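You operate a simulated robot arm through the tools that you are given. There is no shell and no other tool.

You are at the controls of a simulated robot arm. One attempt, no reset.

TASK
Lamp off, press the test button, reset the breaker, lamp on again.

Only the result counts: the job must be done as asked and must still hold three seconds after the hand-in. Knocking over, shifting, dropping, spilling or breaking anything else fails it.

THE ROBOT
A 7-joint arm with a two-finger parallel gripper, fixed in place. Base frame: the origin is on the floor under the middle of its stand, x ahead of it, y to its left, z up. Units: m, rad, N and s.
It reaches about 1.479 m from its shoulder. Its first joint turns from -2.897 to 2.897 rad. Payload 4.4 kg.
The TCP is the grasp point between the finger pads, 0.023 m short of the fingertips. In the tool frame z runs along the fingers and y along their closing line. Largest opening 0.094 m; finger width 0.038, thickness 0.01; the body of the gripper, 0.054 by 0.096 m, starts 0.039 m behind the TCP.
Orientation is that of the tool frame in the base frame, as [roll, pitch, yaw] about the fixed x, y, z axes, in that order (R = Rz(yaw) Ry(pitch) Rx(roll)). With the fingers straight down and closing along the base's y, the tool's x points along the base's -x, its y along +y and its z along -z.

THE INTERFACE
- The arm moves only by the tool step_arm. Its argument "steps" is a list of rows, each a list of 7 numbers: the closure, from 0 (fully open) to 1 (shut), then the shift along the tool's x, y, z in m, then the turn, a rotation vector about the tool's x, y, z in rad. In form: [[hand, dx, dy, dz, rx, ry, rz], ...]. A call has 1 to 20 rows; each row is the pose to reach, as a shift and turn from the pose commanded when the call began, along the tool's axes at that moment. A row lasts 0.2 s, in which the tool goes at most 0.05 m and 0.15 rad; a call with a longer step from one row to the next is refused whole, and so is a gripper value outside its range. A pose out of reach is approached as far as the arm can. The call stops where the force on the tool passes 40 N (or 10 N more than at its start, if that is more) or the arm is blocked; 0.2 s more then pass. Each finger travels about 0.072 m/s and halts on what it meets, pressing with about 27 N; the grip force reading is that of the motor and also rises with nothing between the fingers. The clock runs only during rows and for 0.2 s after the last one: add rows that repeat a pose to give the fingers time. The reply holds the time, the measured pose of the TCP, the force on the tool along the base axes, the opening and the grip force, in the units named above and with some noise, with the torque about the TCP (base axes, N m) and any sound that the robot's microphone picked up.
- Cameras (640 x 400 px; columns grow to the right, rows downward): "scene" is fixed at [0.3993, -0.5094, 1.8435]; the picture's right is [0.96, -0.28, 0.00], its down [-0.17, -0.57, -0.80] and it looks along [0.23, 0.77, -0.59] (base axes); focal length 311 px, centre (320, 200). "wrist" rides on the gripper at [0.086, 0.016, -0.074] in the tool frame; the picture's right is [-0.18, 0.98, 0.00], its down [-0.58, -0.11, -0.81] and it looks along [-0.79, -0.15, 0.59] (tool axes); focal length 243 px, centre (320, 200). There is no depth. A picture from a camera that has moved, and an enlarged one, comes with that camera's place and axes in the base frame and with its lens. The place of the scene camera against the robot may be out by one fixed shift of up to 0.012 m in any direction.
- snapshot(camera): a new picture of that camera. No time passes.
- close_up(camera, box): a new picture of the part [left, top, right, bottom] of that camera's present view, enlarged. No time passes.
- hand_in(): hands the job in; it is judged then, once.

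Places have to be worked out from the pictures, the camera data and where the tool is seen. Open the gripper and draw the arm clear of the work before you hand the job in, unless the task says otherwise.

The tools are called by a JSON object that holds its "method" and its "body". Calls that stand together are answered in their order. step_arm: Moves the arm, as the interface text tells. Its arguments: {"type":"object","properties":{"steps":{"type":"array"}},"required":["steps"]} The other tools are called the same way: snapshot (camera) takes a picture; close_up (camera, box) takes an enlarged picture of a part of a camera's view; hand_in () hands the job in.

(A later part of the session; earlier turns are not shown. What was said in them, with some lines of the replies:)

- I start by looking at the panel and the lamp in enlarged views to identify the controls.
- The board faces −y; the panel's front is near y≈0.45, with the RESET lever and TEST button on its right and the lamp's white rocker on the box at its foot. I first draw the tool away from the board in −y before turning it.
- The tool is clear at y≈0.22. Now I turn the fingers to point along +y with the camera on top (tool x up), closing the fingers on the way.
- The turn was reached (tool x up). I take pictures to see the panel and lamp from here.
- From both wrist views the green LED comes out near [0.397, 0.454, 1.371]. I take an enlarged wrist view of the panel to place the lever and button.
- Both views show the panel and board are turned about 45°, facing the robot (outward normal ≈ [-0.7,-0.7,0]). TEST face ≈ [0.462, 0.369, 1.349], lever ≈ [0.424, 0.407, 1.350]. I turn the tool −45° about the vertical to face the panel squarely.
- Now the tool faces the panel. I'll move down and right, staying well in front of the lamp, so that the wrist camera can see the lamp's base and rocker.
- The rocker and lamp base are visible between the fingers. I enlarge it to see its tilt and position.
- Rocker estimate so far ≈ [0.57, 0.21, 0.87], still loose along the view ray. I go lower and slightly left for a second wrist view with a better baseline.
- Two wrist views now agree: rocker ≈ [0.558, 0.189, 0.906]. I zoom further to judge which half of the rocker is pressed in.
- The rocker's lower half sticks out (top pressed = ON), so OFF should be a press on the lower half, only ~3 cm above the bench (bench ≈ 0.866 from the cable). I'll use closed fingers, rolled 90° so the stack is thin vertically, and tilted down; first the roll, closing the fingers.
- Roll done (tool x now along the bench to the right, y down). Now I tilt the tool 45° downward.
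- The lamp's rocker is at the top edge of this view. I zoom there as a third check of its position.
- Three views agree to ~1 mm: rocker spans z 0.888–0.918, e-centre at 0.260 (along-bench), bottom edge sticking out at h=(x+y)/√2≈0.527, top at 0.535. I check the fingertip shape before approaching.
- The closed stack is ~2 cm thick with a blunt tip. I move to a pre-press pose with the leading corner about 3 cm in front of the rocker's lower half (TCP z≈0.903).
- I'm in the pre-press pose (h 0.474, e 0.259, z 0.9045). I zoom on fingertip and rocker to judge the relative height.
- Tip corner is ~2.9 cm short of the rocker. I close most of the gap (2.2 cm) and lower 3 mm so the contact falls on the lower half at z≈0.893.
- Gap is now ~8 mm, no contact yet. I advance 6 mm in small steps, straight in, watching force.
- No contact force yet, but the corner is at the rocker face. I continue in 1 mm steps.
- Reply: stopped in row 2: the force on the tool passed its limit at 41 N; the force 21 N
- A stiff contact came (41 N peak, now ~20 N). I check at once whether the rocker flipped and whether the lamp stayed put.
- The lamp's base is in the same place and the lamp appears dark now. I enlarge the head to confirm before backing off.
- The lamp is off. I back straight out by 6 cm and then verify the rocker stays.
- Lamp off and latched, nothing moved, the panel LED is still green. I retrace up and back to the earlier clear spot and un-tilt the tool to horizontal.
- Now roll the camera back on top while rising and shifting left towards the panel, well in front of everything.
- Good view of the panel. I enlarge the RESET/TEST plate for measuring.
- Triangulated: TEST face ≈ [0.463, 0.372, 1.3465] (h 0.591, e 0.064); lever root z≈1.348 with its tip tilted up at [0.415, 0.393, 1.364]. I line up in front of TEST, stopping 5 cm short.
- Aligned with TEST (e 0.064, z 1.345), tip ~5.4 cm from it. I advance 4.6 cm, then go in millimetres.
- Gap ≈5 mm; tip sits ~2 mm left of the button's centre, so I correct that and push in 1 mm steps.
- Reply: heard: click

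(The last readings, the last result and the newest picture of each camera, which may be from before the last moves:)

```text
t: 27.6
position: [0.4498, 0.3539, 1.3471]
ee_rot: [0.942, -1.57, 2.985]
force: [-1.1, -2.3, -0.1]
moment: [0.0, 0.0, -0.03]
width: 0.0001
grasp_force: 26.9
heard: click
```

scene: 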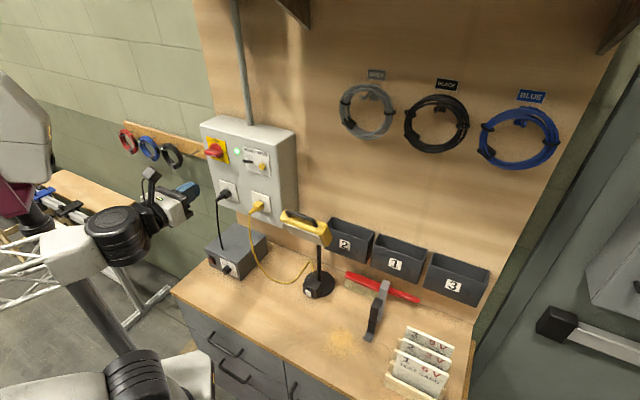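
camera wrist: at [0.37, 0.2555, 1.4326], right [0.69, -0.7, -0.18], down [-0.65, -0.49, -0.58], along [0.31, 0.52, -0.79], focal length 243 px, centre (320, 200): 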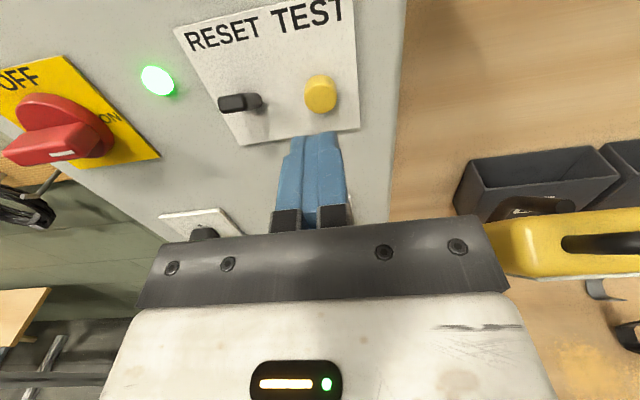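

A click was heard at ~2.5 N. I check LED and lever.

{"method": "snapshot", "body": {"camera": "wrist"}}

{"method": "close_up", "body": {"camera": "scene", "box": [190, 105, 310, 225]}}

```text
taken
camera wrist: at [0.4086, 0.291, 1.434], right [0.69, -0.7, -0.18], down [-0.65, -0.49, -0.58], along [0.31, 0.52, -0.79], focal length 243 px, centre (320, 200)
```

wrist: 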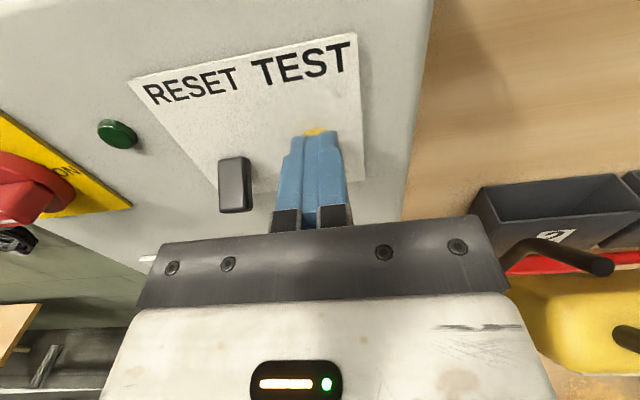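

```text
3.33 times, centred on (250, 165) of scene
camera zoom: at [0.3993, -0.5094, 1.8435], right [0.96, -0.28, 0.0], down [-0.17, -0.57, -0.8], along [0.23, 0.77, -0.59], focal length 1035 px, centre (553, 317)
```

zoom: 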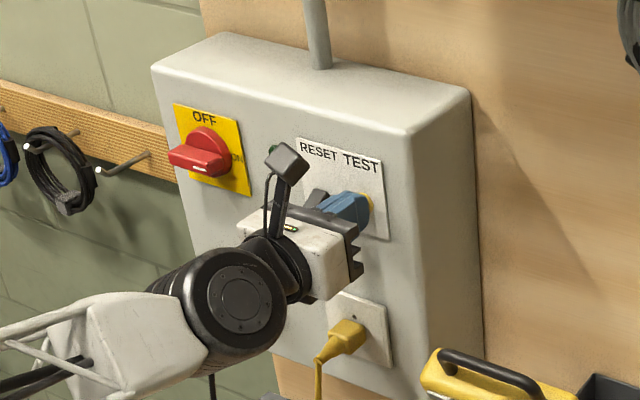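

The breaker tripped: LED dark and lever dropped. I back straight out 10 cm and look at the lever.

{"method": "step_arm", "body": {"steps": [[1, 0, 0, -0.02, 0, 0, 0], [1, 0, 0, -0.05, 0, 0, 0], [1, 0, 0, -0.09, 0, 0, 0], [1, 0, 0, -0.12, 0, 0, 0], [1, 0, 0, -0.12, 0, 0, 0]]}}

{"method": "snapshot", "body": {"camera": "wrist"}}

{"method": "close_up", "body": {"camera": "wrist", "box": [180, 20, 380, 145]}}

{"method": "close_up", "body": {"camera": "scene", "box": [230, 140, 280, 190]}}

```text
t: 28.8
position: [0.3636, 0.2706, 1.3452]
ee_rot: [0.204, -1.569, -2.56]
force: [-0.5, -0.5, -0.2]
moment: [0.0, -0.01, 0.02]
width: 0.0001
grasp_force: 27.3
```

```text
taken
camera wrist: at [0.3238, 0.2075, 1.4334], right [0.69, -0.7, -0.18], down [-0.65, -0.49, -0.58], along [0.31, 0.52, -0.79], focal length 243 px, centre (320, 200)
```

wrist: 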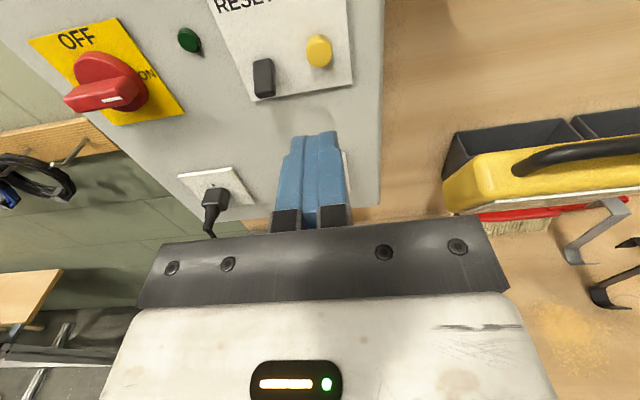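

```text
3.20 times, centred on (280, 82) of wrist
camera zoom: at [0.3238, 0.2075, 1.4334], right [0.69, -0.7, -0.18], down [-0.65, -0.49, -0.58], along [0.31, 0.52, -0.79], focal length 776 px, centre (448, 576)
```

zoom: 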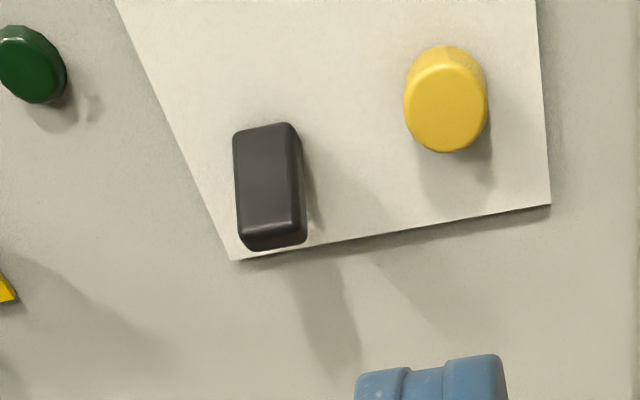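

```text
8.00 times, centred on (255, 165) of scene
camera zoom: at [0.3993, -0.5094, 1.8435], right [0.96, -0.28, 0.0], down [-0.17, -0.57, -0.8], along [0.23, 0.77, -0.59], focal length 2484 px, centre (840, 480)
```

zoom: 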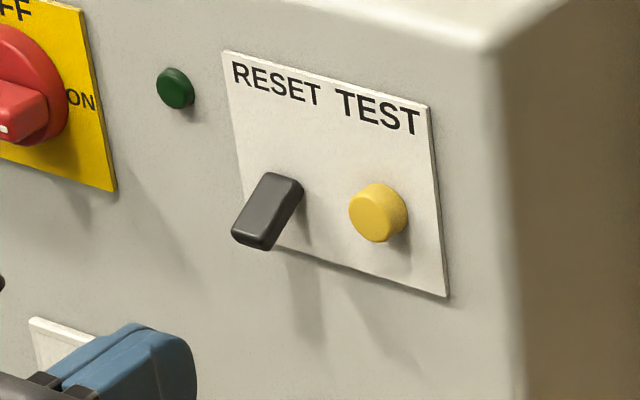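

Breaker lever now points down: tip ≈ [0.416, 0.396, 1.330] (h 0.574, e 0.014), root z≈1.348. I'll go below it with the closed fingers, first shifting left/down, then advancing part way.

{"method": "step_arm", "body": {"steps": [[1, -0.026, -0.025, 0, 0, 0, 0], [1, -0.052, -0.05, 0, 0, 0, 0], [1, -0.052, -0.05, 0.04, 0, 0, 0], [1, -0.052, -0.05, 0.08, 0, 0, 0], [1, -0.052, -0.05, 0.08, 0, 0, 0]]}}

{"method": "snapshot", "body": {"camera": "wrist"}}

{"method": "close_up", "body": {"camera": "scene", "box": [220, 135, 290, 205]}}

```text
t: 30.0
position: [0.3848, 0.3607, 1.296]
ee_rot: [3.018, -1.57, 0.915]
force: [-0.6, 0.7, -0.7]
moment: [0.0, -0.01, 0.0]
width: 0.0
grasp_force: 26.7
```

```text
taken
camera wrist: at [0.3467, 0.2977, 1.3825], right [0.7, -0.69, -0.18], down [-0.64, -0.5, -0.58], along [0.31, 0.52, -0.79], focal length 243 px, centre (320, 200)
```

wrist: 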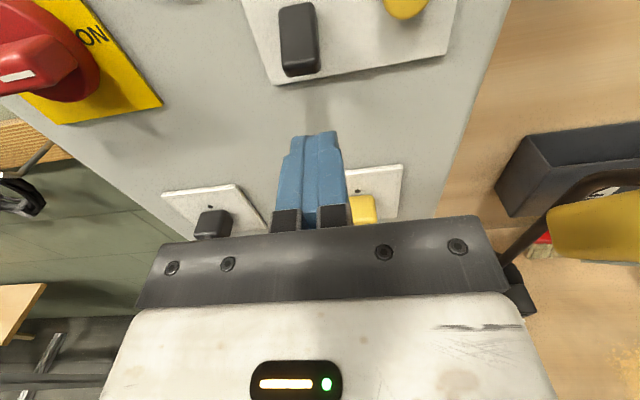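

```text
5.71 times, centred on (255, 170) of scene
camera zoom: at [0.3993, -0.5094, 1.8435], right [0.96, -0.28, 0.0], down [-0.17, -0.57, -0.8], along [0.23, 0.77, -0.59], focal length 1775 px, centre (691, 371)
```

zoom: 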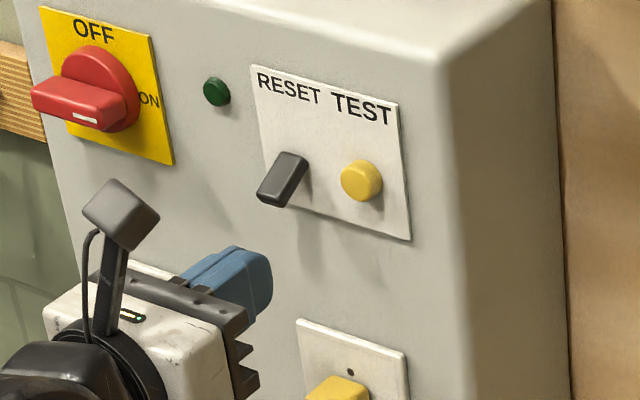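

Lever tip re-measured at z≈1.328; finger top edge is ~1.315, so it passes under. I advance 4.2 cm under the lever.

{"method": "step_arm", "body": {"steps": [[1, 0, -0.001, 0.014, 0, 0, 0], [1, 0, -0.001, 0.028, 0, 0, 0], [1, 0, -0.001, 0.042, 0, 0, 0], [1, 0, -0.001, 0.042, 0, 0, 0]]}}

{"method": "snapshot", "body": {"camera": "wrist"}}

{"method": "close_up", "body": {"camera": "scene", "box": [220, 135, 290, 205]}}

```text
t: 31.0
position: [0.4129, 0.39, 1.2945]
ee_rot: [3.041, -1.569, 0.894]
force: [-0.1, 0.2, 0.1]
moment: [-0.03, -0.01, 0.0]
width: 0.0003
grasp_force: 27.3
```

```text
taken
camera wrist: at [0.3749, 0.3267, 1.3816], right [0.7, -0.69, -0.18], down [-0.64, -0.5, -0.58], along [0.31, 0.52, -0.79], focal length 243 px, centre (320, 200)
```

wrist: 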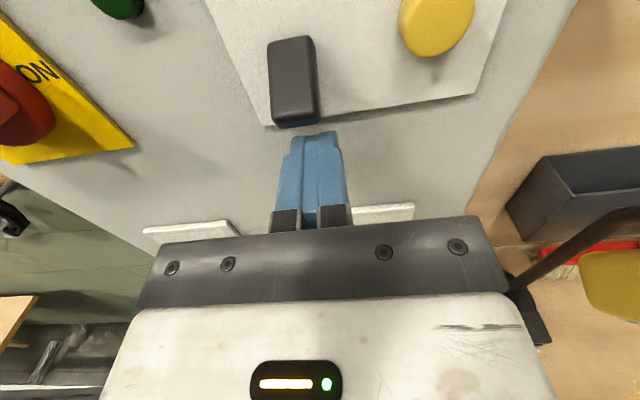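

```text
5.71 times, centred on (255, 170) of scene
camera zoom: at [0.3993, -0.5094, 1.8435], right [0.96, -0.28, 0.0], down [-0.17, -0.57, -0.8], along [0.23, 0.77, -0.59], focal length 1775 px, centre (691, 371)
```

zoom: 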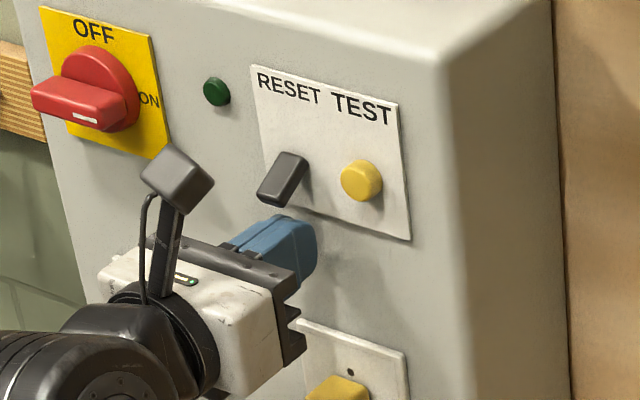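

The fingers are under the lever and aligned with it. I raise in small steps, watching force and sound.

{"method": "step_arm", "body": {"steps": [[1, 0.004, 0, 0, 0, 0, 0], [1, 0.008, 0, 0, 0, 0, 0], [1, 0.012, 0, 0, 0, 0, 0], [1, 0.016, 0, 0, 0, 0, 0], [1, 0.02, 0, 0, 0, 0, 0]]}}

{"method": "close_up", "body": {"camera": "wrist", "box": [220, 30, 380, 180]}}

```text
t: 32.2
position: [0.4143, 0.391, 1.3151]
ee_rot: [2.889, -1.568, 1.042]
force: [-0.8, 0.2, -0.8]
moment: [0.0, -0.01, 0.0]
width: 0.0
grasp_force: 26.8
```

```text
2.67 times, centred on (300, 105) of wrist
camera zoom: at [0.3745, 0.3281, 1.4022], right [0.7, -0.69, -0.18], down [-0.65, -0.5, -0.58], along [0.31, 0.52, -0.79], focal length 647 px, centre (373, 453)
```

zoom: 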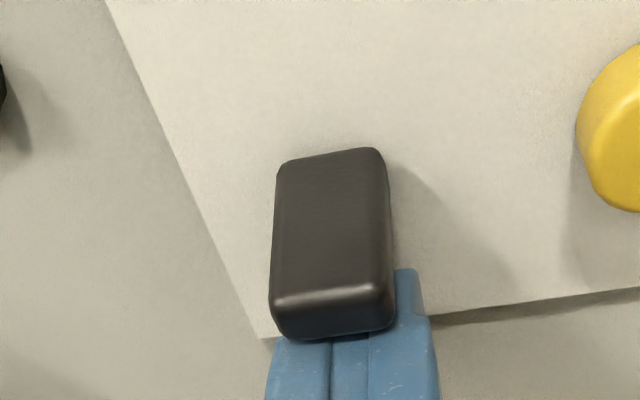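

Still little force; the lever is riding on the fingers. I continue upward in 3 mm steps.

{"method": "step_arm", "body": {"steps": [[1, 0.003, 0, 0, 0, 0, 0], [1, 0.006, 0, 0, 0, 0, 0], [1, 0.009, 0, 0, 0, 0, 0], [1, 0.012, 0, 0, 0, 0, 0]]}}

{"method": "close_up", "body": {"camera": "wrist", "box": [220, 30, 380, 180]}}

```text
t: 33.2
position: [0.4135, 0.3909, 1.3236]
ee_rot: [3.064, -1.566, 0.864]
force: [-2.9, -2.5, -3.8]
moment: [-0.04, -0.02, 0.01]
width: 0.0001
grasp_force: 26.9
stopped in row 4: the force on the tool passed its limit at 49 N (the readings are from after the stop); the commanded pose is now the measured one
```

```text
2.67 times, centred on (300, 105) of wrist
camera zoom: at [0.3744, 0.3289, 1.4112], right [0.69, -0.7, -0.18], down [-0.65, -0.5, -0.58], along [0.31, 0.52, -0.8], focal length 647 px, centre (373, 453)
```

zoom: 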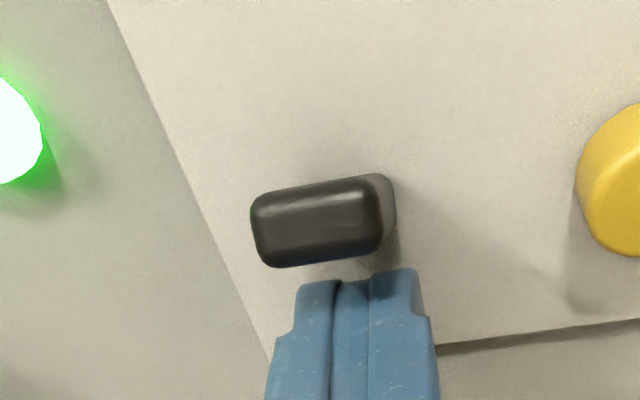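

The lever snapped up and the LED is green again. I lower the fingers 2.5 cm away from the lever and pull straight out.

{"method": "step_arm", "body": {"steps": [[1, -0.008, 0, 0, 0, 0, 0], [1, -0.025, 0, 0, 0, 0, 0], [1, -0.025, 0, -0.03, 0, 0, 0], [1, -0.025, 0, -0.07, 0, 0, 0], [1, -0.025, 0, -0.11, 0, 0, 0], [1, -0.025, 0, -0.15, 0, 0, 0], [1, -0.025, 0, -0.15, 0, 0, 0]]}}

{"method": "snapshot", "body": {"camera": "wrist"}}

{"method": "snapshot", "body": {"camera": "scene"}}

{"method": "close_up", "body": {"camera": "scene", "box": [220, 135, 290, 205]}}

```text
t: 34.8
position: [0.3067, 0.283, 1.2998]
ee_rot: [3.12, -1.565, 0.809]
force: [-0.6, -0.1, 0.0]
moment: [0.02, 0.0, 0.03]
width: 0.0
grasp_force: 27.4
```

```text
taken
camera wrist: at [0.2681, 0.2205, 1.3866], right [0.7, -0.69, -0.18], down [-0.65, -0.5, -0.58], along [0.31, 0.52, -0.8], focal length 243 px, centre (320, 200)
```

wrist: 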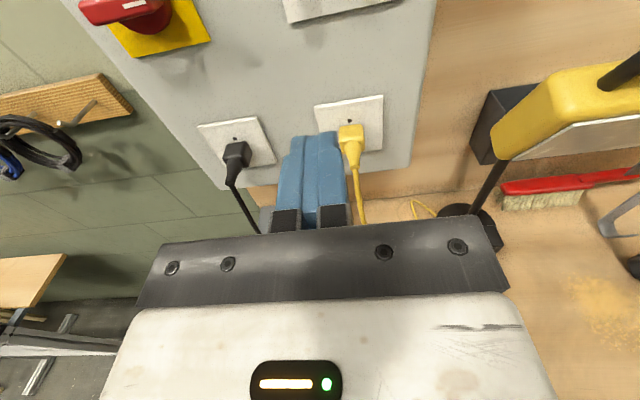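

```text
taken
```

scene: 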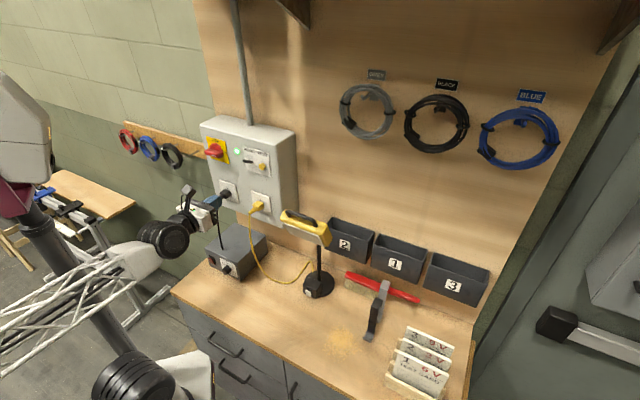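

```text
5.71 times, centred on (255, 170) of scene
camera zoom: at [0.3993, -0.5094, 1.8435], right [0.96, -0.28, 0.0], down [-0.17, -0.57, -0.8], along [0.23, 0.77, -0.59], focal length 1775 px, centre (691, 371)
```

zoom: 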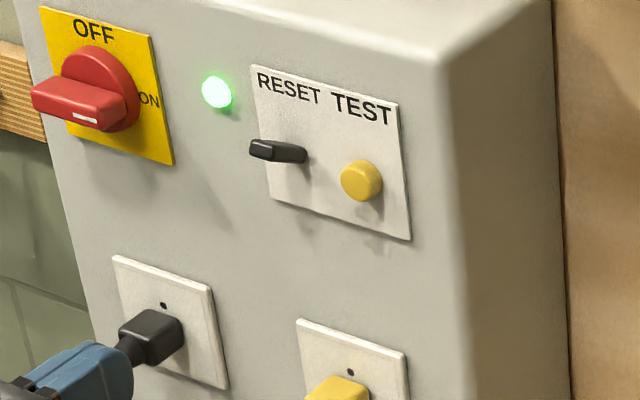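

Breaker is reset (lever up, LED green), lamp still off at its rocker. I go back to the clear spot in front of the lamp with the 90° roll, as before.

{"method": "step_arm", "body": {"steps": [[1, 0, 0, -0.04, 0, 0, 0.1428], [1, 0, 0, -0.08, 0, 0, 0.2856], [1, -0.01, 0.02, -0.1, 0, 0, 0.4284], [1, -0.04, 0.05, -0.1, 0, 0, 0.5712], [1, -0.07, 0.08, -0.1, 0, 0, 0.714], [1, -0.1, 0.11, -0.1, 0, 0, 0.8568], [1, -0.13, 0.14, -0.1, 0, 0, 0.9996], [1, -0.16, 0.17, -0.1, 0, 0, 1.1424], [1, -0.19, 0.2, -0.1, 0, 0, 1.2852], [1, -0.21, 0.23, -0.1, 0, 0, 1.428], [1, -0.21, 0.243, -0.1, 0, 0, 1.5708], [1, -0.21, 0.243, -0.1, 0, 0, 1.5708]]}}

```text
t: 37.4
position: [0.4069, 0.0416, 1.09]
ee_rot: [-1.576, 0.001, -0.785]
force: [0.6, -0.4, -0.1]
moment: [0.0, 0.02, -0.03]
width: 0.0
grasp_force: 27.3
```

Now tilt 45° down and descend to the pre-press pose, this time for the rocker's upper half (contact at z≈0.913).

{"method": "step_arm", "body": {"steps": [[1, 0, 0, 0, -0.13, 0, 0], [1, 0, 0, 0, -0.26, 0, 0], [1, 0, 0, 0, -0.39, 0, 0], [1, 0, 0, 0, -0.52, 0, 0], [1, 0, 0, 0, -0.65, 0, 0], [1, 0, 0, 0, -0.78, 0, 0], [1, 0, 0.028, 0.026, -0.78, 0, 0], [1, 0.001, 0.056, 0.052, -0.78, 0, 0], [1, 0.001, 0.084, 0.078, -0.78, 0, 0], [1, 0.002, 0.112, 0.104, -0.78, 0, 0], [1, 0.002, 0.14, 0.13, -0.78, 0, 0], [1, 0.002, 0.1685, 0.156, -0.78, 0, 0], [1, 0.002, 0.1685, 0.156, -0.78, 0, 0]]}}

{"method": "close_up", "body": {"camera": "wrist", "box": [200, 90, 360, 190]}}

{"method": "close_up", "body": {"camera": "scene", "box": [270, 250, 350, 310]}}

```text
t: 40.2
position: [0.5183, 0.1502, 0.9207]
ee_rot: [-2.357, 0.001, -0.784]
force: [-0.3, 0.5, 0.4]
moment: [0.01, -0.02, 0.01]
width: 0.0
grasp_force: 26.9
```

```text
4.00 times, centred on (280, 140) of wrist
camera zoom: at [0.5361, 0.0455, 0.9636], right [-0.62, -0.36, -0.7], down [-0.76, 0.06, 0.65], along [-0.19, 0.93, -0.31], focal length 970 px, centre (480, 440)
```

zoom: 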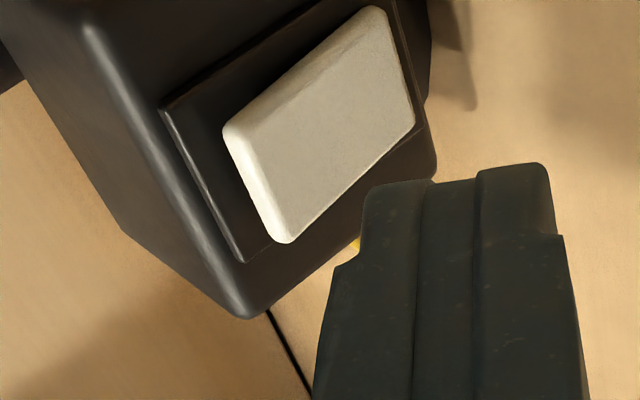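

```text
6.67 times, centred on (310, 280) of scene
camera zoom: at [0.3993, -0.5094, 1.8435], right [0.96, -0.28, 0.0], down [-0.17, -0.57, -0.8], along [0.23, 0.77, -0.59], focal length 2070 px, centre (387, -333)
```

zoom: 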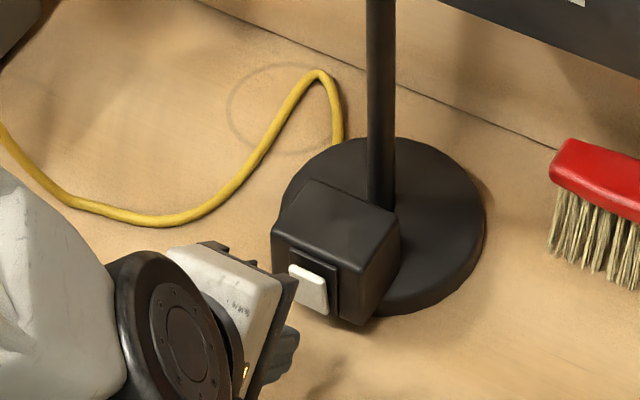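

The rocker's top edge is now the protruding one at h≈0.5295, z≈0.9145; tip corner is at h≈0.497, z≈0.912. I close the gap by 2.6 cm.

{"method": "step_arm", "body": {"steps": [[1, 0, -0.0071, 0.0071, 0, 0, 0], [1, 0, -0.0141, 0.0141, 0, 0, 0], [1, 0, -0.0184, 0.0184, 0, 0, 0], [1, 0, -0.0184, 0.0184, 0, 0, 0]]}}

{"method": "close_up", "body": {"camera": "wrist", "box": [200, 90, 360, 190]}}

```text
t: 41.2
position: [0.5386, 0.1691, 0.9202]
ee_rot: [-2.355, -0.002, -0.786]
force: [0.5, -0.7, 0.0]
moment: [0.04, -0.01, 0.0]
width: 0.0002
grasp_force: 26.9
```

```text
4.00 times, centred on (280, 140) of wrist
camera zoom: at [0.5553, 0.0644, 0.9626], right [-0.62, -0.36, -0.7], down [-0.76, 0.06, 0.65], along [-0.19, 0.93, -0.31], focal length 970 px, centre (480, 440)
```

zoom: 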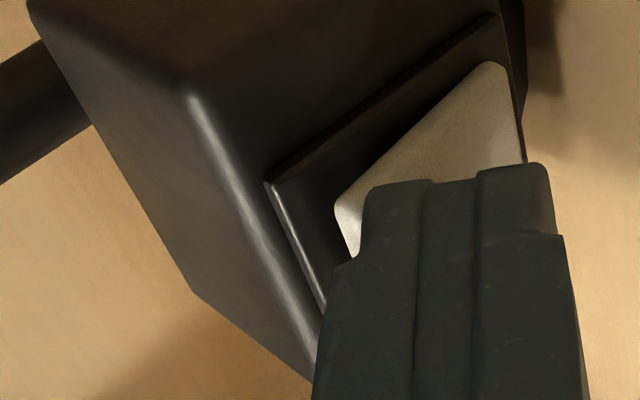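

Gap is ~4–5 mm at the upper half. I step in by 1 mm then half-millimetre increments.

{"method": "step_arm", "body": {"steps": [[1, 0, -0.0007, 0.0007, 0, 0, 0], [1, 0, -0.0014, 0.0014, 0, 0, 0], [1, 0, -0.00175, 0.00175, 0, 0, 0], [1, 0, -0.0021, 0.0021, 0, 0, 0]]}}

```text
t: 42.2
position: [0.5395, 0.1701, 0.9207]
ee_rot: [-2.356, 0.0, -0.784]
force: [0.2, -1.4, 0.9]
moment: [0.0, -0.01, -0.05]
width: 0.0
grasp_force: 27.4
```

{"method": "step_arm", "body": {"steps": [[1, 0, -0.00035, 0.00035, 0, 0, 0], [1, 0, -0.0007, 0.0007, 0, 0, 0], [1, 0, -0.00105, 0.00105, 0, 0, 0]]}}

{"method": "close_up", "body": {"camera": "scene", "box": [265, 195, 345, 255]}}

```text
t: 43.0
position: [0.5415, 0.1728, 0.9209]
ee_rot: [-2.355, 0.0, -0.787]
force: [-1.5, -1.8, 1.5]
moment: [0.0, 0.0, -0.04]
width: 0.0
grasp_force: 27.1
```

```text
6.67 times, centred on (305, 225) of scene
camera zoom: at [0.3993, -0.5094, 1.8435], right [0.96, -0.28, 0.0], down [-0.17, -0.57, -0.8], along [0.23, 0.77, -0.59], focal length 2070 px, centre (420, 33)
```

zoom: 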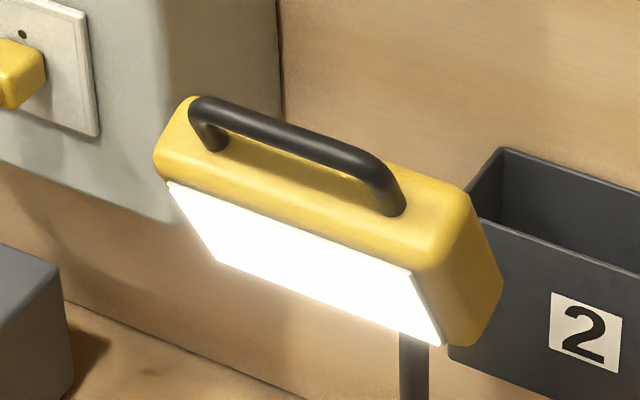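

The lamp is lit again with only ~2.5 N. I back straight out and check it stays latched.

{"method": "step_arm", "body": {"steps": [[1, 0, 0.0071, -0.0071, 0, 0, 0], [1, 0, 0.0212, -0.0212, 0, 0, 0], [1, 0, 0.0424, -0.0424, 0, 0, 0], [1, 0, 0.0424, -0.0424, 0, 0, 0]]}}

{"method": "snapshot", "body": {"camera": "scene"}}

{"method": "close_up", "body": {"camera": "wrist", "box": [160, 40, 340, 190]}}

{"method": "close_up", "body": {"camera": "scene", "box": [270, 250, 350, 310]}}

```text
t: 44.0
position: [0.4971, 0.1292, 0.9181]
ee_rot: [-2.356, -0.001, -0.784]
force: [0.8, -0.2, -0.5]
moment: [0.06, 0.01, -0.03]
width: 0.0
grasp_force: 27.5
```

```text
taken
```

scene: 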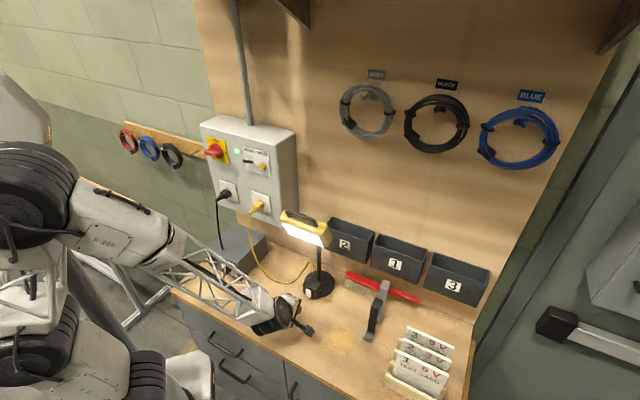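

```text
2.67 times, centred on (250, 115) of wrist
camera zoom: at [0.5146, 0.0246, 0.961], right [-0.62, -0.36, -0.7], down [-0.76, 0.06, 0.65], along [-0.19, 0.93, -0.31], focal length 647 px, centre (507, 427)
```

zoom: 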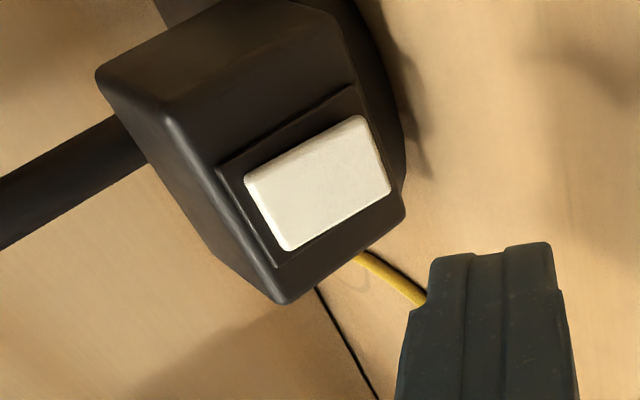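

```text
6.67 times, centred on (310, 280) of scene
camera zoom: at [0.3993, -0.5094, 1.8435], right [0.96, -0.28, 0.0], down [-0.17, -0.57, -0.8], along [0.23, 0.77, -0.59], focal length 2070 px, centre (387, -333)
```

zoom: 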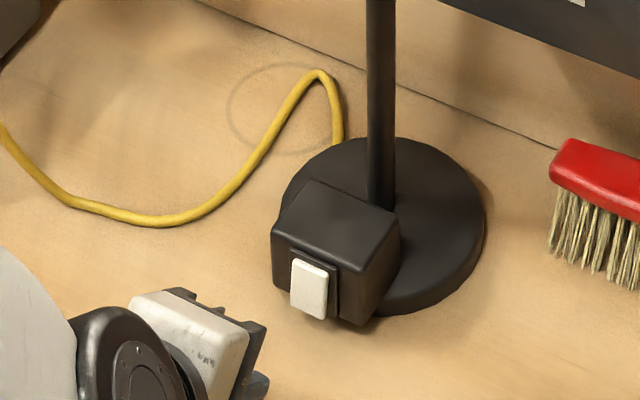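

The lamp stays on, the base hasn't moved, and the panel LED is green. I draw the arm back and up, and open the gripper once clear.

{"method": "step_arm", "body": {"steps": [[1, 0, -0.007, -0.038, 0, 0, 0], [1, 0, -0.014, -0.076, 0, 0, 0], [1, 0, -0.021, -0.114, 0, 0, 0], [1, 0, -0.028, -0.152, 0, 0, 0], [1, 0, -0.035, -0.19, 0, 0, 0], [0.6, 0, -0.0424, -0.2263, 0, 0, 0], [0.2, 0, -0.0424, -0.2263, 0, 0, 0], [0, 0, -0.0424, -0.2263, 0, 0, 0], [0, 0, -0.0424, -0.2263, 0, 0, 0], [0, 0, -0.0424, -0.2263, 0, 0, 0], [0, 0, -0.0424, -0.2263, 0, 0, 0]]}}

{"method": "snapshot", "body": {"camera": "scene"}}

{"method": "close_up", "body": {"camera": "scene", "box": [190, 105, 350, 265]}}

```text
t: 46.4
position: [0.4053, 0.0356, 1.1088]
ee_rot: [-2.35, -0.002, -0.779]
force: [0.1, 0.0, -0.2]
moment: [0.01, 0.01, -0.01]
width: 0.0943
grasp_force: 0.0
```

```text
taken
```

scene: 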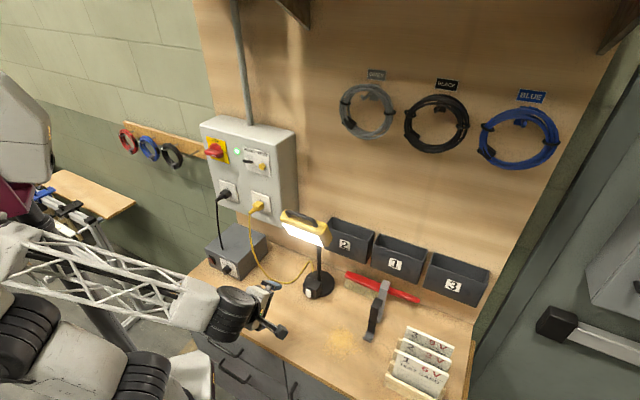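

```text
2.50 times, centred on (270, 185) of scene
camera zoom: at [0.3993, -0.5094, 1.8435], right [0.96, -0.28, 0.0], down [-0.17, -0.57, -0.8], along [0.23, 0.77, -0.59], focal length 776 px, centre (445, 238)
```

zoom: 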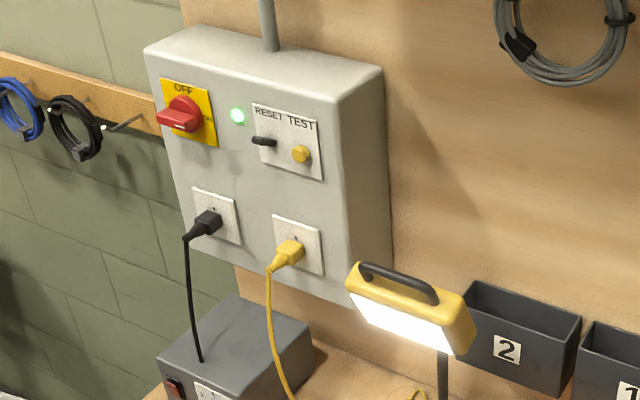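

Everything is in its final state: lamp lit, breaker lever up with green LED, gripper open and clear, nothing displaced. I hand in.

{"method": "hand_in", "body": {}}

```text
The job is handed in.
```

I switched the lamp off, pressed the test button, reset the breaker and switched the lamp back on, in that order, then handed the job in. I haven't seen a verdict.

- **Lamp off:** I pressed the lower half of the rocker on the lamp base. The lamp went dark and stayed off when I backed away. That press peaked at 41 N and tripped the force stop, but the lamp base did not move in the pictures.
- **Test button:** It clicked at about 2.5 N. The breaker tripped: the green LED went out and the lever dropped.
- **Breaker reset:** I pushed the lever up from below until it snapped over and the LED came back on. The force peaked at 49 N as the lever hit its stop, which ended that move.
- **Lamp on:** A light press on the rocker's upper half, about 2.5 N, lit the lamp, and it stayed lit.

In the last pictures before hand-in, the lamp was lit, the lever was up and the LED was green. The gripper was open and clear of the bench, and nothing looked shifted.
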